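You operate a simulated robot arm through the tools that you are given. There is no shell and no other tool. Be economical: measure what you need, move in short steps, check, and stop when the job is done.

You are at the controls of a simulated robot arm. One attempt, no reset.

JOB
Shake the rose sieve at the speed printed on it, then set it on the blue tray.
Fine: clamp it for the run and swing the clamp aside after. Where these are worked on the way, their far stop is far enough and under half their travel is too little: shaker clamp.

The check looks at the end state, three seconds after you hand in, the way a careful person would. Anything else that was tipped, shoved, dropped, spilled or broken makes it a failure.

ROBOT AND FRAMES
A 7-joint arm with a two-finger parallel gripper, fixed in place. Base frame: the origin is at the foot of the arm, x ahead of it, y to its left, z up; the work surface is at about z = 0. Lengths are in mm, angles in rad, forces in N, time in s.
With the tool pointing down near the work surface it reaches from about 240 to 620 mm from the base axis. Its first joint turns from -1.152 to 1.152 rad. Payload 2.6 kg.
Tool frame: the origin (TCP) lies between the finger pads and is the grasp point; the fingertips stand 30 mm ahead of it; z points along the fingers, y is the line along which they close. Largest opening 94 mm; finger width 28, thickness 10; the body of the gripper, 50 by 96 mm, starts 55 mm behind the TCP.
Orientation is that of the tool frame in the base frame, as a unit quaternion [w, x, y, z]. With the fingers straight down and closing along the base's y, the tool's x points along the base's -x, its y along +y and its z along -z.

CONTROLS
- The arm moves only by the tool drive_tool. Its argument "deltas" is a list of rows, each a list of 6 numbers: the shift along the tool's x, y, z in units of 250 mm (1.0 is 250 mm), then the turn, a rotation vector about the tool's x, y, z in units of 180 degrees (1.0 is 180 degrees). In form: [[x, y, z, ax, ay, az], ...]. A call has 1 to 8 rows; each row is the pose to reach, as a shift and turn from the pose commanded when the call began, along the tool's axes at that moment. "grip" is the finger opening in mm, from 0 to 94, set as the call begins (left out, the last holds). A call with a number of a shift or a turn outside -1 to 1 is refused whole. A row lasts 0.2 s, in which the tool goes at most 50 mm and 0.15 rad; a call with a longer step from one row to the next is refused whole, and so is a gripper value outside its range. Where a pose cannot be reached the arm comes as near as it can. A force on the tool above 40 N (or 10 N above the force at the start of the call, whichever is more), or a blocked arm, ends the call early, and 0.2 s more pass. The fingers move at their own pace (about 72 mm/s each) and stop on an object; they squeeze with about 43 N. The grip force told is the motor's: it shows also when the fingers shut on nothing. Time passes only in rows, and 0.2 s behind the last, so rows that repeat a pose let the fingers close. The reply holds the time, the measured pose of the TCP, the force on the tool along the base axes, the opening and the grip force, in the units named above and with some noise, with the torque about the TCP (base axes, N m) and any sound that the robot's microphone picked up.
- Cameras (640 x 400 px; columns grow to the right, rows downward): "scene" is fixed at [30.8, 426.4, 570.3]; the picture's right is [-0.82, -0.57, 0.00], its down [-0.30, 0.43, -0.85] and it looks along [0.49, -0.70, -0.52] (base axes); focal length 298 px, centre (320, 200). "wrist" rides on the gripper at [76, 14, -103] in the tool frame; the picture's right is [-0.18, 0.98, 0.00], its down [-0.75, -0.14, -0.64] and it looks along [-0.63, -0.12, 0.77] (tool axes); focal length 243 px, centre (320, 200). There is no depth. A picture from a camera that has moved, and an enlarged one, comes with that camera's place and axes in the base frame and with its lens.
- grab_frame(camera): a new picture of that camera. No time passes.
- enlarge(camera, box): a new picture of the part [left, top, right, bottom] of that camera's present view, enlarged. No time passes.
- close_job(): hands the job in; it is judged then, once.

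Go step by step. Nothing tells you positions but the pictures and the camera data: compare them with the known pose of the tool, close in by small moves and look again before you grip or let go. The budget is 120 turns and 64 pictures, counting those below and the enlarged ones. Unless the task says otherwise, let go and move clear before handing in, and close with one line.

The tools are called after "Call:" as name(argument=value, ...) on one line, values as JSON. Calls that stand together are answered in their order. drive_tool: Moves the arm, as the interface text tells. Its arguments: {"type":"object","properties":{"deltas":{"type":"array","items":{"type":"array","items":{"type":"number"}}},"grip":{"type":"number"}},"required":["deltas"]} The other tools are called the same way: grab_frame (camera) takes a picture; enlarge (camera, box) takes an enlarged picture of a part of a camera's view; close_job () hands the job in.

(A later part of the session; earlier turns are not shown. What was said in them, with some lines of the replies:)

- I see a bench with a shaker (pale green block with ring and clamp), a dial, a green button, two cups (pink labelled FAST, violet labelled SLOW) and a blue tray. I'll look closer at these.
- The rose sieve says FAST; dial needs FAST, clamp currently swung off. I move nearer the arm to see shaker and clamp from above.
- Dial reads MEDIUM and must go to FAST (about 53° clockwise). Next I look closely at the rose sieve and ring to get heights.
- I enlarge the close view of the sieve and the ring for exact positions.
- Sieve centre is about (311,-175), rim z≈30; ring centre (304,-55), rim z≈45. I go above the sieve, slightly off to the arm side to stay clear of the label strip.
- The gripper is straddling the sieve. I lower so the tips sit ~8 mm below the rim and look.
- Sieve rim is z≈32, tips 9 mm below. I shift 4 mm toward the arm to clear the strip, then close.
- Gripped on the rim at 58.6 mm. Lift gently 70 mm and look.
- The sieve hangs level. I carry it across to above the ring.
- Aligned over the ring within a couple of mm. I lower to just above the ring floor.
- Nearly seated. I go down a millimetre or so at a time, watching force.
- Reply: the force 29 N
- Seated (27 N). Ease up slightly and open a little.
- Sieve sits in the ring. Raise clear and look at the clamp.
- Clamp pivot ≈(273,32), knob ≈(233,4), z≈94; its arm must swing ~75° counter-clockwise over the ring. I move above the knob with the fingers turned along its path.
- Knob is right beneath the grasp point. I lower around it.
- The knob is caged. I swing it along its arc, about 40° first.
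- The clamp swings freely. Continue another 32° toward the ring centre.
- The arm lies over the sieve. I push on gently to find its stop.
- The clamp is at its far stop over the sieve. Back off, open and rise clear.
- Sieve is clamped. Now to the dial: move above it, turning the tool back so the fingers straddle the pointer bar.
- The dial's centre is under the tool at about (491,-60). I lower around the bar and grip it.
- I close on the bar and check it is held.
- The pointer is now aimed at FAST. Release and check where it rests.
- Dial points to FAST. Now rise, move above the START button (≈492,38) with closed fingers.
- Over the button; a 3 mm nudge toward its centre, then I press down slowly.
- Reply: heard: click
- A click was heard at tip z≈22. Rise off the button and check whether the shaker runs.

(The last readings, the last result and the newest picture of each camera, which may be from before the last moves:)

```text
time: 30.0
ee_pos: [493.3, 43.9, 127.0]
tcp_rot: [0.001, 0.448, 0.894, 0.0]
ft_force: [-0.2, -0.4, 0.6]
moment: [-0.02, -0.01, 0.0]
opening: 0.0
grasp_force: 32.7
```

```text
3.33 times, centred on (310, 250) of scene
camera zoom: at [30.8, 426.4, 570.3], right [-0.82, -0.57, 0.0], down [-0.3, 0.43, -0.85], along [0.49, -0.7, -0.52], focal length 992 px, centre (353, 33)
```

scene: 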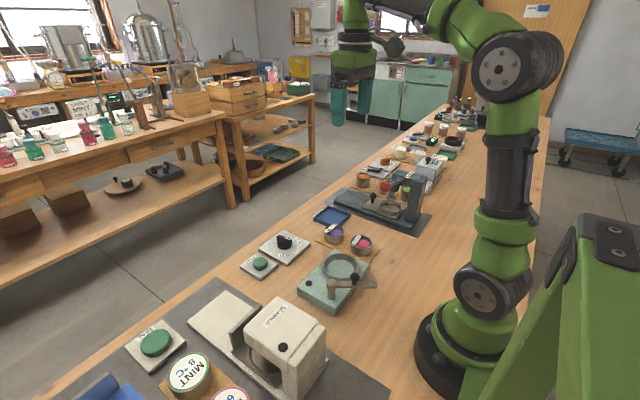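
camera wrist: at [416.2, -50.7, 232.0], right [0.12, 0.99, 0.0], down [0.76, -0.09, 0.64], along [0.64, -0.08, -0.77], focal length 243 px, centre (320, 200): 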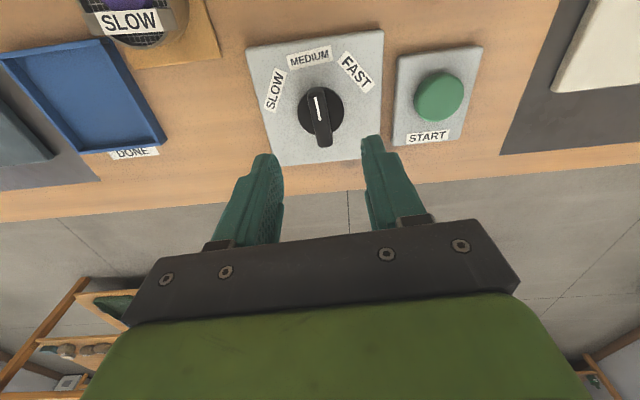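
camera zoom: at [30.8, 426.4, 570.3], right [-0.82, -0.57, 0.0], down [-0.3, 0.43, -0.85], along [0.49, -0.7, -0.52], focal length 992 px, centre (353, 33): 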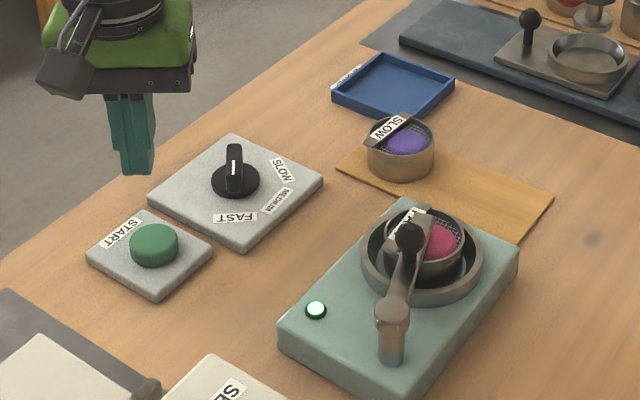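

The lamp is lit green, so it is running. I wait with the arm still and listen.

Call:
drive_tool(deltas=[[0, 0, 0, 0, 0, 0], [0, 0, 0, 0, 0, 0], [0, 0, 0, 0, 0, 0], [0, 0, 0, 0, 0, 0], [0, 0, 0, 0, 0, 0], [0, 0, 0, 0, 0, 0], [0, 0, 0, 0, 0, 0], [0, 0, 0, 0, 0, 0]])

Call:
drive_tool(deltas=[[0, 0, 0, 0, 0, 0], [0, 0, 0, 0, 0, 0], [0, 0, 0, 0, 0, 0], [0, 0, 0, 0, 0, 0], [0, 0, 0, 0, 0, 0], [0, 0, 0, 0, 0, 0], [0, 0, 0, 0, 0, 0], [0, 0, 0, 0, 0, 0]])

Call:
enlarge(camera="scene", box=[290, 210, 390, 310])

```text
time: 31.8
ee_pos: [493.4, 42.0, 127.5]
tcp_rot: [0.0, 0.447, 0.894, 0.001]
ft_force: [-0.6, 0.1, 0.8]
moment: [0.0, 0.01, -0.02]
opening: 0.1
grasp_force: 32.9
```

```text
time: 33.6
ee_pos: [494.5, 43.1, 126.6]
tcp_rot: [0.0, 0.447, 0.894, 0.001]
ft_force: [0.1, 0.4, -0.9]
moment: [0.01, 0.0, 0.0]
opening: 0.0
grasp_force: 33.5
```

```text
4.00 times, centred on (340, 260) of scene
camera zoom: at [30.8, 426.4, 570.3], right [-0.82, -0.57, 0.0], down [-0.3, 0.43, -0.85], along [0.49, -0.7, -0.52], focal length 1190 px, centre (240, -40)
```

zoom: 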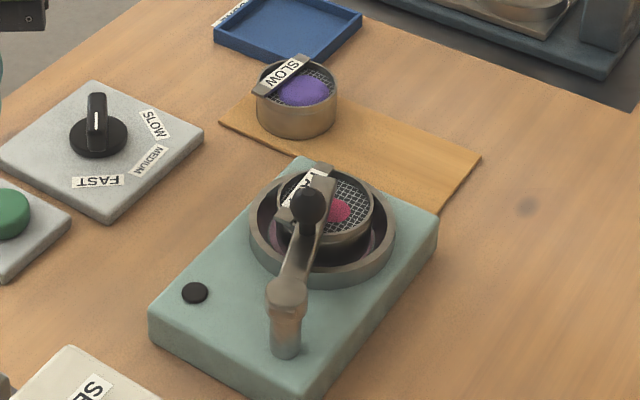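

Lamp is out and the powder has gone through: the run is finished. I go back above the clamp knob (≈293,-13).

Call:
drive_tool(deltas=[[0.03, -0.08, -0.1, 0, 0, 0.012], [0.08, -0.206, -0.1, 0, 0, 0.024], [0.136, -0.35, -0.1, 0, 0, 0.036], [0.19, -0.49, -0.1, 0, 0, 0.048], [0.246, -0.634, -0.1, 0, 0, 0.06], [0.302, -0.778, -0.1, 0, 0, 0.072], [0.302, -0.778, -0.1, 0, 0, 0.072]], grip=44)

Call:
enlarge(camera="wrist", box=[200, 40, 440, 220])

```text
time: 35.2
ee_pos: [288.8, -13.4, 149.4]
tcp_rot: [0.0, 0.546, 0.838, 0.0]
ft_force: [-0.6, -0.7, 0.5]
moment: [-0.05, 0.0, 0.01]
opening: 44.1
grasp_force: 0.0
```

```text
2.22 times, centred on (320, 130) of wrist
camera zoom: at [271.6, 62.6, 252.9], right [0.97, 0.23, 0.0], down [0.17, -0.75, 0.64], along [0.15, -0.62, -0.77], focal length 539 px, centre (320, 356)
```

zoom: 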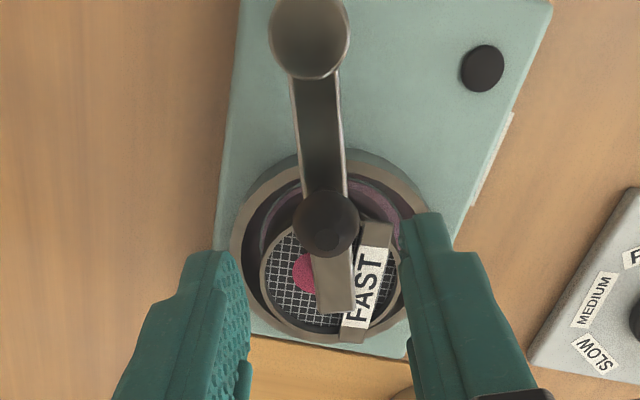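

Knob is between the fingers. Lower around it and narrow the cage.

Call:
drive_tool(deltas=[[0.003, 0.013, 0.05, 0, 0, 0], [0.003, 0.013, 0.1, 0, 0, 0], [0.003, 0.013, 0.142, 0, 0, 0]])

Call:
drive_tool(deltas=[[0, 0, 0, 0, 0, 0]], grip=26)

Call:
enlarge(camera="wrist", box=[200, 40, 440, 220])

```text
time: 36.0
ee_pos: [294.3, -12.2, 115.2]
tcp_rot: [0.0, 0.547, 0.837, 0.0]
ft_force: [-0.1, -0.1, -0.6]
moment: [0.02, -0.02, -0.02]
opening: 44.2
grasp_force: 0.0
```

```text
time: 36.4
ee_pos: [294.3, -12.3, 114.2]
tcp_rot: [-0.001, 0.546, 0.838, 0.0]
ft_force: [-2.1, -1.1, -1.4]
moment: [0.01, 0.07, 0.01]
opening: 27.7
grasp_force: 1.7
```

```text
2.22 times, centred on (320, 130) of wrist
camera zoom: at [276.7, 63.3, 218.0], right [0.97, 0.23, 0.0], down [0.17, -0.75, 0.64], along [0.15, -0.62, -0.77], focal length 539 px, centre (320, 356)
```

zoom: 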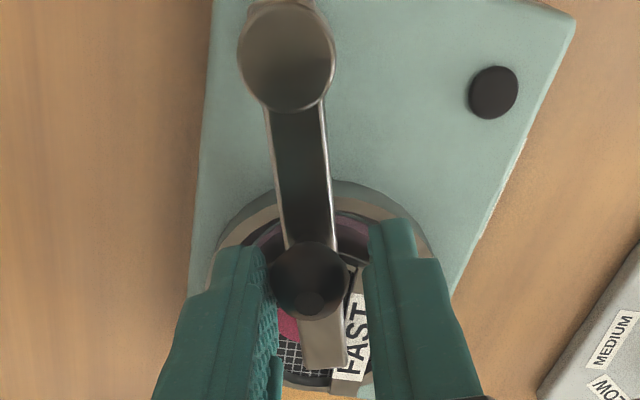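

I swing the clamp back along its arc, 40° first.

Call:
drive_tool(deltas=[[0.0019, -0.0271, 0, 0, 0, 0.0444], [0.0075, -0.0537, 0, 0, 0, 0.0889], [0.0168, -0.0792, 0, 0, 0, 0.1333], [0.0296, -0.1032, 0, 0, 0, 0.1778], [0.0456, -0.1252, 0, 0, 0, 0.2222]])

Call:
enlarge(camera="wrist", box=[200, 40, 440, 220])

```text
time: 37.6
ee_pos: [262.2, -13.0, 115.9]
tcp_rot: [0.001, 0.801, 0.599, 0.002]
ft_force: [0.7, 0.5, 0.2]
moment: [-0.01, -0.01, -0.02]
opening: 26.1
grasp_force: 0.0
```

```text
2.22 times, centred on (320, 130) of wrist
camera zoom: at [296.7, 56.5, 218.6], right [0.89, -0.45, 0.0], down [-0.35, -0.68, 0.64], along [-0.29, -0.57, -0.77], focal length 539 px, centre (320, 356)
```

zoom: 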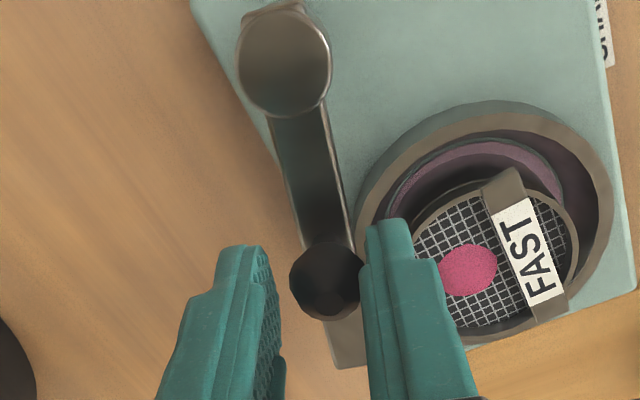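

Continue to the other stop.

Call:
drive_tool(deltas=[[0.0019, -0.0271, 0, 0, 0, 0.0444], [0.0075, -0.0537, 0, 0, 0, 0.0889], [0.0168, -0.0792, 0, 0, 0, 0.1333], [0.0296, -0.1032, 0, 0, 0, 0.1778], [0.0456, -0.1252, 0, 0, 0, 0.2222]])

Call:
enlarge(camera="wrist", box=[200, 40, 440, 220])

Call:
enlarge(camera="scene", box=[290, 210, 390, 310])

```text
time: 38.8
ee_pos: [234.5, 5.4, 116.5]
tcp_rot: [0.0, 0.957, 0.289, 0.001]
ft_force: [0.0, -0.4, 0.5]
moment: [0.01, -0.01, 0.0]
opening: 26.1
grasp_force: 0.1
```

```text
2.22 times, centred on (320, 130) of wrist
camera zoom: at [306.0, 36.7, 218.4], right [0.39, -0.92, 0.0], down [-0.71, -0.3, 0.64], along [-0.59, -0.25, -0.77], focal length 539 px, centre (320, 356)
```

zoom: 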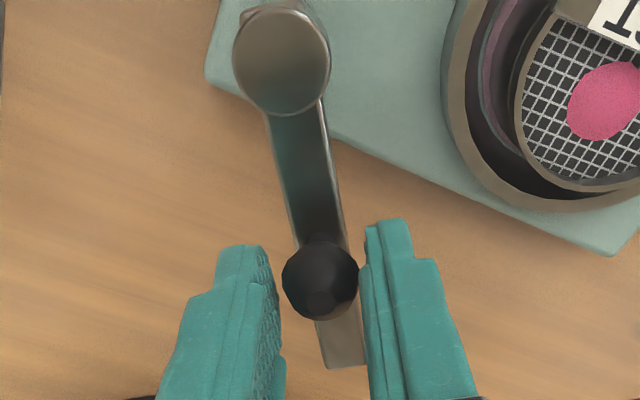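

```text
4.00 times, centred on (340, 260) of scene
camera zoom: at [30.8, 426.4, 570.3], right [-0.82, -0.57, 0.0], down [-0.3, 0.43, -0.85], along [0.49, -0.7, -0.52], focal length 1190 px, centre (240, -40)
```

zoom: 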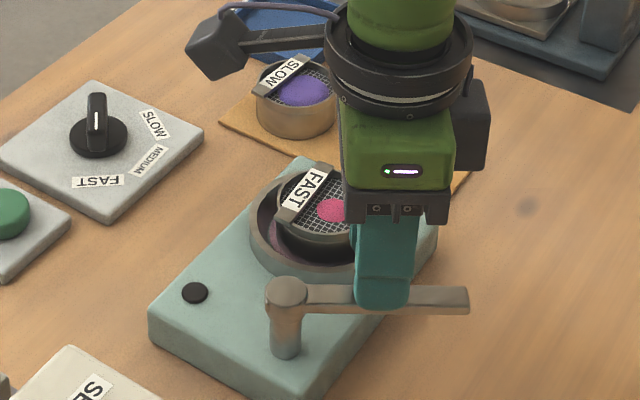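

The clamp is back at its start position. One small nudge to the stop, then back off, open and rise.

Call:
drive_tool(deltas=[[0.0005, -0.0136, 0, 0, 0, 0.022], [0.0005, -0.0136, 0, 0, 0, 0.022]])

Call:
drive_tool(deltas=[[0, 0.012, 0, 0, 0, 0], [0, 0.012, 0, 0, 0, 0]], grip=46)

Call:
drive_tool(deltas=[[0, 0, -0.1, 0, 0, 0], [0, 0, -0.22, 0, 0, 0], [0, 0, -0.34, 0, 0, 0]])

```text
time: 39.4
ee_pos: [233.6, 7.4, 116.5]
tcp_rot: [0.0, 0.966, 0.258, 0.002]
ft_force: [2.9, -1.9, 0.7]
moment: [-0.11, -0.09, -0.02]
opening: 27.8
grasp_force: 1.5
```

```text
time: 40.0
ee_pos: [234.0, 5.8, 115.9]
tcp_rot: [0.0, 0.966, 0.257, 0.001]
ft_force: [0.3, -0.2, -0.2]
moment: [0.0, 0.0, -0.02]
opening: 46.0
grasp_force: 0.1
```

```text
time: 40.8
ee_pos: [234.1, 6.9, 200.5]
tcp_rot: [0.0, 0.967, 0.256, 0.001]
ft_force: [0.7, 1.1, -0.6]
moment: [0.01, -0.02, 0.02]
opening: 45.9
grasp_force: 0.0
```

Now I turn the tool back to its earlier orientation while moving above the ring.

Call:
drive_tool(deltas=[[0.012, 0.042, 0, 0, 0, -0.0466], [0.023, 0.084, 0, 0, 0, -0.0932], [0.035, 0.127, 0, 0, 0, -0.1398], [0.047, 0.169, 0, 0, 0, -0.1864], [0.058, 0.211, 0, 0, 0, -0.233], [0.07, 0.253, 0, 0, 0, -0.2796], [0.081, 0.296, 0, 0, 0, -0.3262], [0.093, 0.338, 0, 0, 0, -0.373]], grip=80)

Call:
drive_tool(deltas=[[0, 0, 0, 0, 0, -0.0466], [0, 0, 0, 0, 0, -0.0932], [0, 0, 0, 0, 0, -0.1398], [0, 0, 0, 0, 0, -0.1864], [0, 0, 0, 0, 0, -0.233], [0, 0, 0, 0, 0, -0.2796], [0, 0, 0, 0, 0, -0.3262], [0, 0, 0, 0, 0, -0.373]])

Call:
drive_tool(deltas=[[0, 0, 0, 0, 0, -0.0466], [0, 0, 0.06, 0, 0, -0.0932], [0, 0, 0.14, 0, 0, -0.117]])

Call:
enlarge(camera="wrist", box=[200, 20, 440, 180])

Call:
enlarge(camera="scene", box=[290, 200, 390, 300])

```text
time: 42.6
ee_pos: [295.8, -55.2, 201.5]
tcp_rot: [0.001, 0.662, 0.75, 0.001]
ft_force: [0.5, 0.7, -0.4]
moment: [-0.01, 0.03, 0.01]
opening: 80.3
grasp_force: 0.1
```

```text
time: 44.4
ee_pos: [296.1, -55.2, 201.8]
tcp_rot: [0.001, 0.137, 0.991, 0.001]
ft_force: [-0.6, 0.2, -0.2]
moment: [0.01, 0.03, 0.0]
opening: 80.0
grasp_force: 0.1
```

```text
time: 45.2
ee_pos: [296.5, -54.6, 163.7]
tcp_rot: [0.001, -0.046, 0.999, -0.001]
ft_force: [-0.4, 0.4, -0.8]
moment: [-0.03, 0.0, 0.01]
opening: 80.2
grasp_force: 0.0
```

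```text
2.50 times, centred on (320, 100) of wrist
camera zoom: at [218.6, -47.7, 267.0], right [0.09, 1.0, 0.0], down [0.76, -0.07, 0.64], along [0.64, -0.06, -0.77], focal length 606 px, centre (320, 450)
```

zoom: 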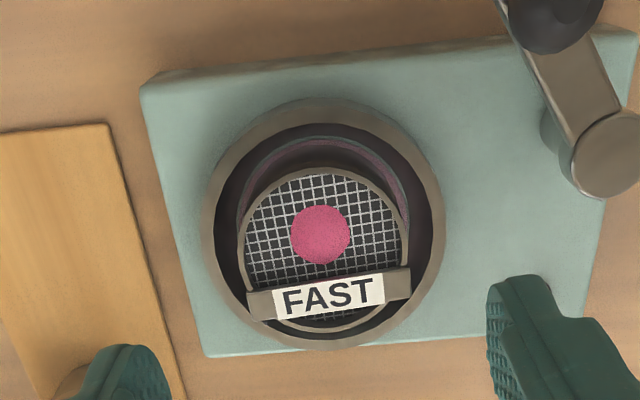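

```text
4.00 times, centred on (340, 250) of scene
camera zoom: at [30.8, 426.4, 570.3], right [-0.82, -0.57, 0.0], down [-0.3, 0.43, -0.85], along [0.49, -0.7, -0.52], focal length 1190 px, centre (240, 0)
```

zoom: 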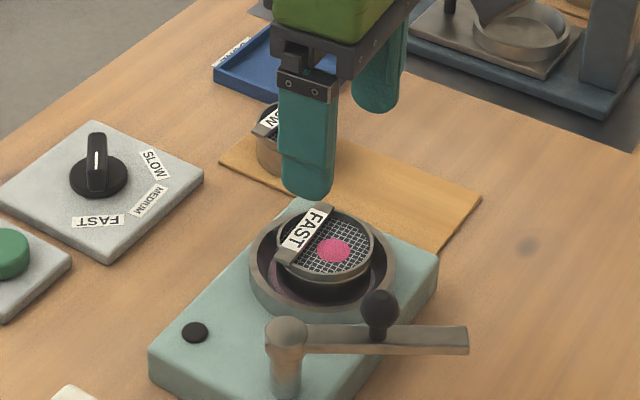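

The powder has sifted through; the sieve still sits centred at (304.6,-55). I descend to the same grip height as before.

Call:
drive_tool(deltas=[[0.005, 0, 0.12, 0, 0, 0], [0.005, 0, 0.24, 0, 0, 0], [0.005, 0, 0.32, 0, 0, 0], [0.005, 0, 0.342, 0, 0, 0]])

Call:
enlarge(camera="wrist", box=[180, 40, 460, 220])

```text
time: 46.2
ee_pos: [294.0, -55.6, 81.1]
tcp_rot: [0.001, -0.046, 0.999, 0.0]
ft_force: [0.6, -0.4, -0.3]
moment: [0.0, -0.01, 0.01]
opening: 80.0
grasp_force: 0.0
```

```text
2.22 times, centred on (320, 130) of wrist
camera zoom: at [216.5, -47.5, 182.7], right [0.1, 1.0, 0.0], down [0.76, -0.07, 0.64], along [0.64, -0.06, -0.77], focal length 539 px, centre (320, 356)
```

zoom: 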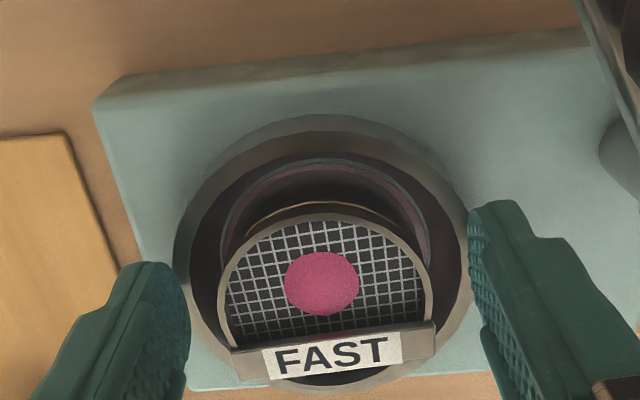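

Down another ~1.5 mm and close.

Call:
drive_tool(deltas=[[0, 0, 0.006, 0, 0, 0], [0, 0, 0.006, 0, 0, 0]])

Call:
drive_tool(deltas=[[0, 0, 0, 0, 0, 0], [0, 0, 0, 0, 0, 0]], grip=50)

Call:
drive_tool(deltas=[[0, 0, -0.03, 0, 0, 0], [0, 0, -0.08, 0, 0, 0], [0, 0, -0.15, 0, 0, 0], [0, 0, -0.22, 0, 0, 0], [0, 0, -0.26, 0, 0, 0]])

Call:
enlarge(camera="scene", box=[290, 170, 410, 290])

```text
time: 46.8
ee_pos: [293.9, -55.6, 79.8]
tcp_rot: [0.001, -0.045, 0.999, 0.0]
ft_force: [-0.3, -0.6, -0.2]
moment: [0.03, 0.01, -0.01]
opening: 80.0
grasp_force: 0.1
```

```text
time: 47.4
ee_pos: [294.0, -56.1, 79.8]
tcp_rot: [0.001, -0.045, 0.999, 0.0]
ft_force: [0.1, 0.6, -0.6]
moment: [0.01, 0.02, 0.01]
opening: 58.4
grasp_force: 43.0
```

```text
time: 48.6
ee_pos: [294.5, -54.6, 143.7]
tcp_rot: [0.001, -0.046, 0.999, 0.0]
ft_force: [0.3, -0.5, -0.2]
moment: [0.0, 0.02, -0.01]
opening: 58.4
grasp_force: 42.8
```

```text
3.33 times, centred on (350, 230) of scene
camera zoom: at [30.8, 426.4, 570.3], right [-0.82, -0.57, 0.0], down [-0.3, 0.43, -0.85], along [0.49, -0.7, -0.52], focal length 992 px, centre (220, 100)
```

zoom: 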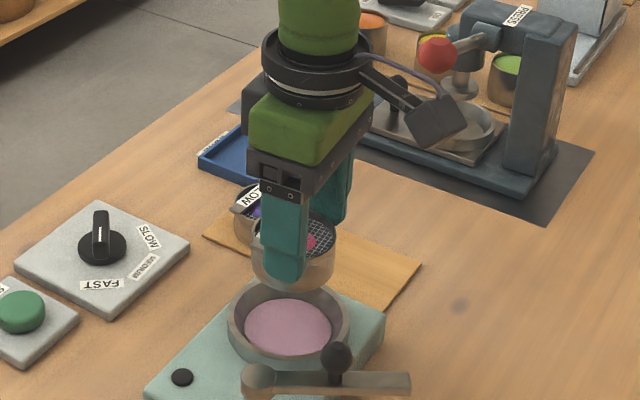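

The sieve is held level and clear of the ring. I carry it over to the blue tray (≈464,-266).

Call:
drive_tool(deltas=[[-0.034, -0.054, 0, 0, 0, 0], [-0.101, -0.163, 0, 0, 0, 0], [-0.185, -0.298, 0, 0, 0, 0], [-0.274, -0.443, 0, 0, 0, 0], [-0.364, -0.588, 0, 0, 0, 0], [-0.448, -0.723, 0, 0, 0, 0], [-0.521, -0.841, 0, 0, 0, 0], [-0.56, -0.904, 0, 0, 0, 0]])

Call:
enlarge(camera="wrist", box=[160, 20, 480, 220])

Call:
enlarge(camera="scene", box=[280, 130, 400, 250])

```text
time: 50.4
ee_pos: [454.8, -266.8, 143.7]
tcp_rot: [0.0, -0.045, 0.999, 0.001]
ft_force: [0.9, 0.2, -0.5]
moment: [0.03, 0.02, -0.03]
opening: 58.6
grasp_force: 42.9
```

```text
2.00 times, centred on (320, 120) of wrist
camera zoom: at [377.7, -258.5, 246.3], right [0.09, 1.0, 0.0], down [0.76, -0.07, 0.64], along [0.64, -0.06, -0.77], focal length 485 px, centre (320, 360)
```

zoom: 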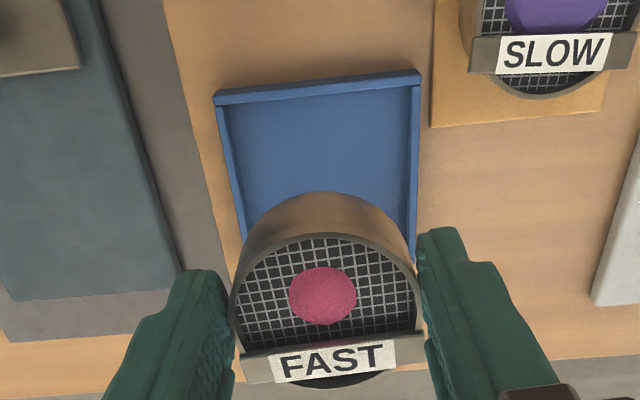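

```text
3.33 times, centred on (340, 190) of scene
camera zoom: at [30.8, 426.4, 570.3], right [-0.82, -0.57, 0.0], down [-0.3, 0.43, -0.85], along [0.49, -0.7, -0.52], focal length 992 px, centre (253, 233)
```

zoom: 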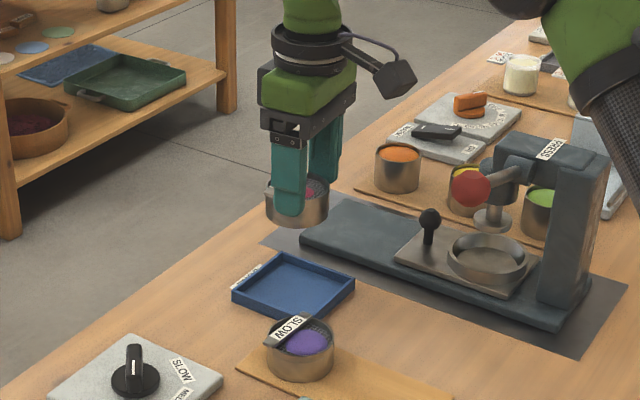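

Sieve centre and tray centre agree (≈464,-266). I lower to just above the tray floor.

Call:
drive_tool(deltas=[[0, 0, 0.06, 0, 0, 0], [0, 0, 0.16, 0, 0, 0], [0, 0, 0.26, 0, 0, 0], [0, 0, 0.32, 0, 0, 0], [0, 0, 0.342, 0, 0, 0]])

Call:
enlarge(camera="scene", box=[300, 170, 380, 250])

Call:
enlarge(camera="wrist", box=[180, 40, 460, 220])

```text
time: 51.6
ee_pos: [454.6, -267.6, 60.1]
tcp_rot: [0.001, -0.046, 0.999, 0.0]
ft_force: [-0.3, -0.4, -1.2]
moment: [-0.01, -0.01, 0.05]
opening: 58.3
grasp_force: 42.5
```

```text
5.00 times, centred on (340, 210) of scene
camera zoom: at [30.8, 426.4, 570.3], right [-0.82, -0.57, 0.0], down [-0.3, 0.43, -0.85], along [0.49, -0.7, -0.52], focal length 1488 px, centre (220, 150)
```

zoom: 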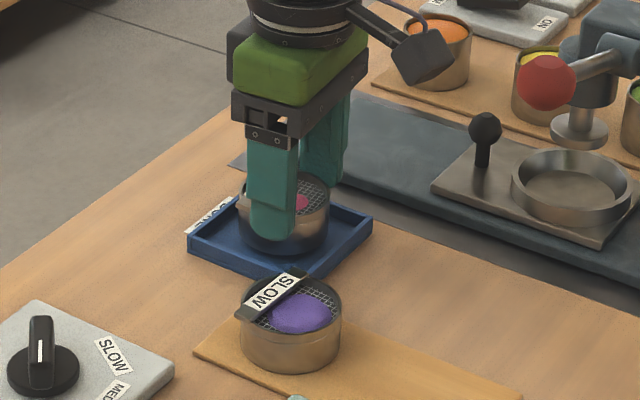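

```text
2.22 times, centred on (320, 130) of wrist
camera zoom: at [377.6, -259.6, 161.1], right [0.09, 1.0, 0.0], down [0.76, -0.07, 0.64], along [0.64, -0.06, -0.77], focal length 539 px, centre (320, 356)
```

zoom: 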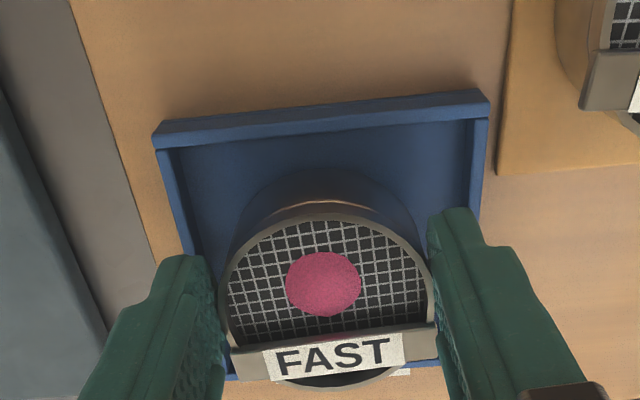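

Centred in the tray. Lower in small steps until contact.

Call:
drive_tool(deltas=[[0, 0, 0.007, 0, 0, 0], [0, 0, 0.014, 0, 0, 0]])

Call:
drive_tool(deltas=[[0, 0, 0.004, 0, 0, 0], [0, 0, 0.004, 0, 0, 0]])

Call:
drive_tool(deltas=[[0, 0, 0.004, 0, 0, 0], [0, 0, 0.004, 0, 0, 0]])

```text
time: 52.2
ee_pos: [453.6, -268.6, 55.7]
tcp_rot: [0.0, -0.046, 0.999, 0.001]
ft_force: [-0.2, 0.0, -1.0]
moment: [-0.04, 0.05, -0.01]
opening: 58.3
grasp_force: 43.0
```

```text
time: 52.8
ee_pos: [454.1, -268.4, 54.2]
tcp_rot: [0.001, -0.045, 0.999, 0.0]
ft_force: [-0.6, -0.1, -1.5]
moment: [-0.01, 0.01, 0.03]
opening: 58.6
grasp_force: 42.9
```

```text
time: 53.4
ee_pos: [454.4, -267.2, 53.8]
tcp_rot: [0.0, -0.046, 0.999, 0.0]
ft_force: [0.3, 0.1, -0.7]
moment: [-0.01, 0.0, 0.01]
opening: 58.6
grasp_force: 42.5
```

No contact yet; continuing by 1 mm steps.

Call:
drive_tool(deltas=[[0, 0, 0.004, 0, 0, 0], [0, 0, 0.004, 0, 0, 0]])

Call:
drive_tool(deltas=[[0, 0, 0.004, 0, 0, 0], [0, 0, 0.004, 0, 0, 0]])

```text
time: 54.0
ee_pos: [454.1, -268.5, 54.3]
tcp_rot: [0.002, -0.046, 0.999, 0.0]
ft_force: [-3.2, 1.5, 6.5]
moment: [0.14, 0.15, 0.02]
opening: 58.7
grasp_force: 43.0
```

```text
time: 54.6
ee_pos: [454.7, -268.7, 52.3]
tcp_rot: [0.003, -0.044, 0.999, -0.001]
ft_force: [-7.9, 4.3, 23.6]
moment: [0.24, 0.38, 0.03]
opening: 58.3
grasp_force: 43.1
```

Contact with the tray floor. Ease up, open and check.

Call:
drive_tool(deltas=[[0, 0, -0.005, 0, 0, 0], [0, 0, -0.005, 0, 0, 0]])

Call:
drive_tool(deltas=[[0, 0, 0, 0, 0, 0], [0, 0, 0, 0, 0, 0], [0, 0, 0, 0, 0, 0]], grip=80)

Call:
drive_tool(deltas=[[0, 0, -0.06, 0, 0, 0], [0, 0, -0.18, 0, 0, 0], [0, 0, -0.34, 0, 0, 0], [0, 0, -0.52, 0, 0, 0]])

Call:
enlarge(camera="scene", box=[240, 180, 400, 300])

Call:
grab_frame(camera="wrist")

```text
time: 55.2
ee_pos: [454.0, -268.0, 53.4]
tcp_rot: [0.002, -0.045, 0.999, -0.001]
ft_force: [1.1, -0.7, 15.8]
moment: [0.05, -0.11, -0.04]
opening: 58.7
grasp_force: 43.0
```

```text
time: 56.0
ee_pos: [454.8, -268.6, 51.7]
tcp_rot: [0.001, -0.045, 0.999, 0.001]
ft_force: [-1.2, 0.8, -0.7]
moment: [-0.03, -0.02, -0.01]
opening: 80.1
grasp_force: 0.1
```

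```text
time: 57.0
ee_pos: [453.9, -269.0, 182.8]
tcp_rot: [0.001, -0.046, 0.999, 0.0]
ft_force: [-0.2, -0.2, 0.3]
moment: [0.0, 0.01, -0.03]
opening: 80.0
grasp_force: 0.1
```

```text
3.33 times, centred on (320, 240) of scene
camera zoom: at [30.8, 426.4, 570.3], right [-0.82, -0.57, 0.0], down [-0.3, 0.43, -0.85], along [0.49, -0.7, -0.52], focal length 992 px, centre (320, 67)
```

zoom: 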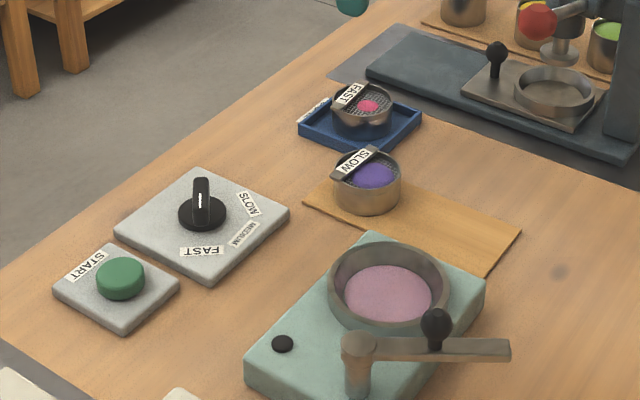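

```text
6 pictures are left
camera wrist: at [377.5, -260.3, 285.2], right [0.09, 1.0, 0.0], down [0.76, -0.07, 0.64], along [0.64, -0.06, -0.77], focal length 243 px, centre (320, 200)
```

wrist: 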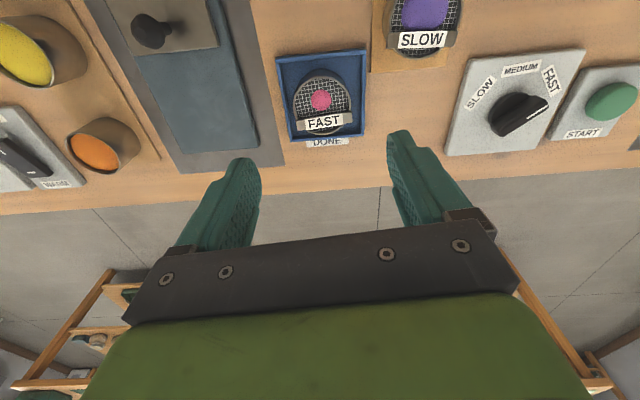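

The rose sieve sits flat in the blue tray, the clamp is swung aside, and the lamp is out. The arm is clear, so I'm handing in.

Call:
close_job()

```text
The job is handed in.
```

I clamped the rose sieve, ran it at FAST until the lamp went out, swung the clamp back aside, set the sieve on the blue tray, and handed in.
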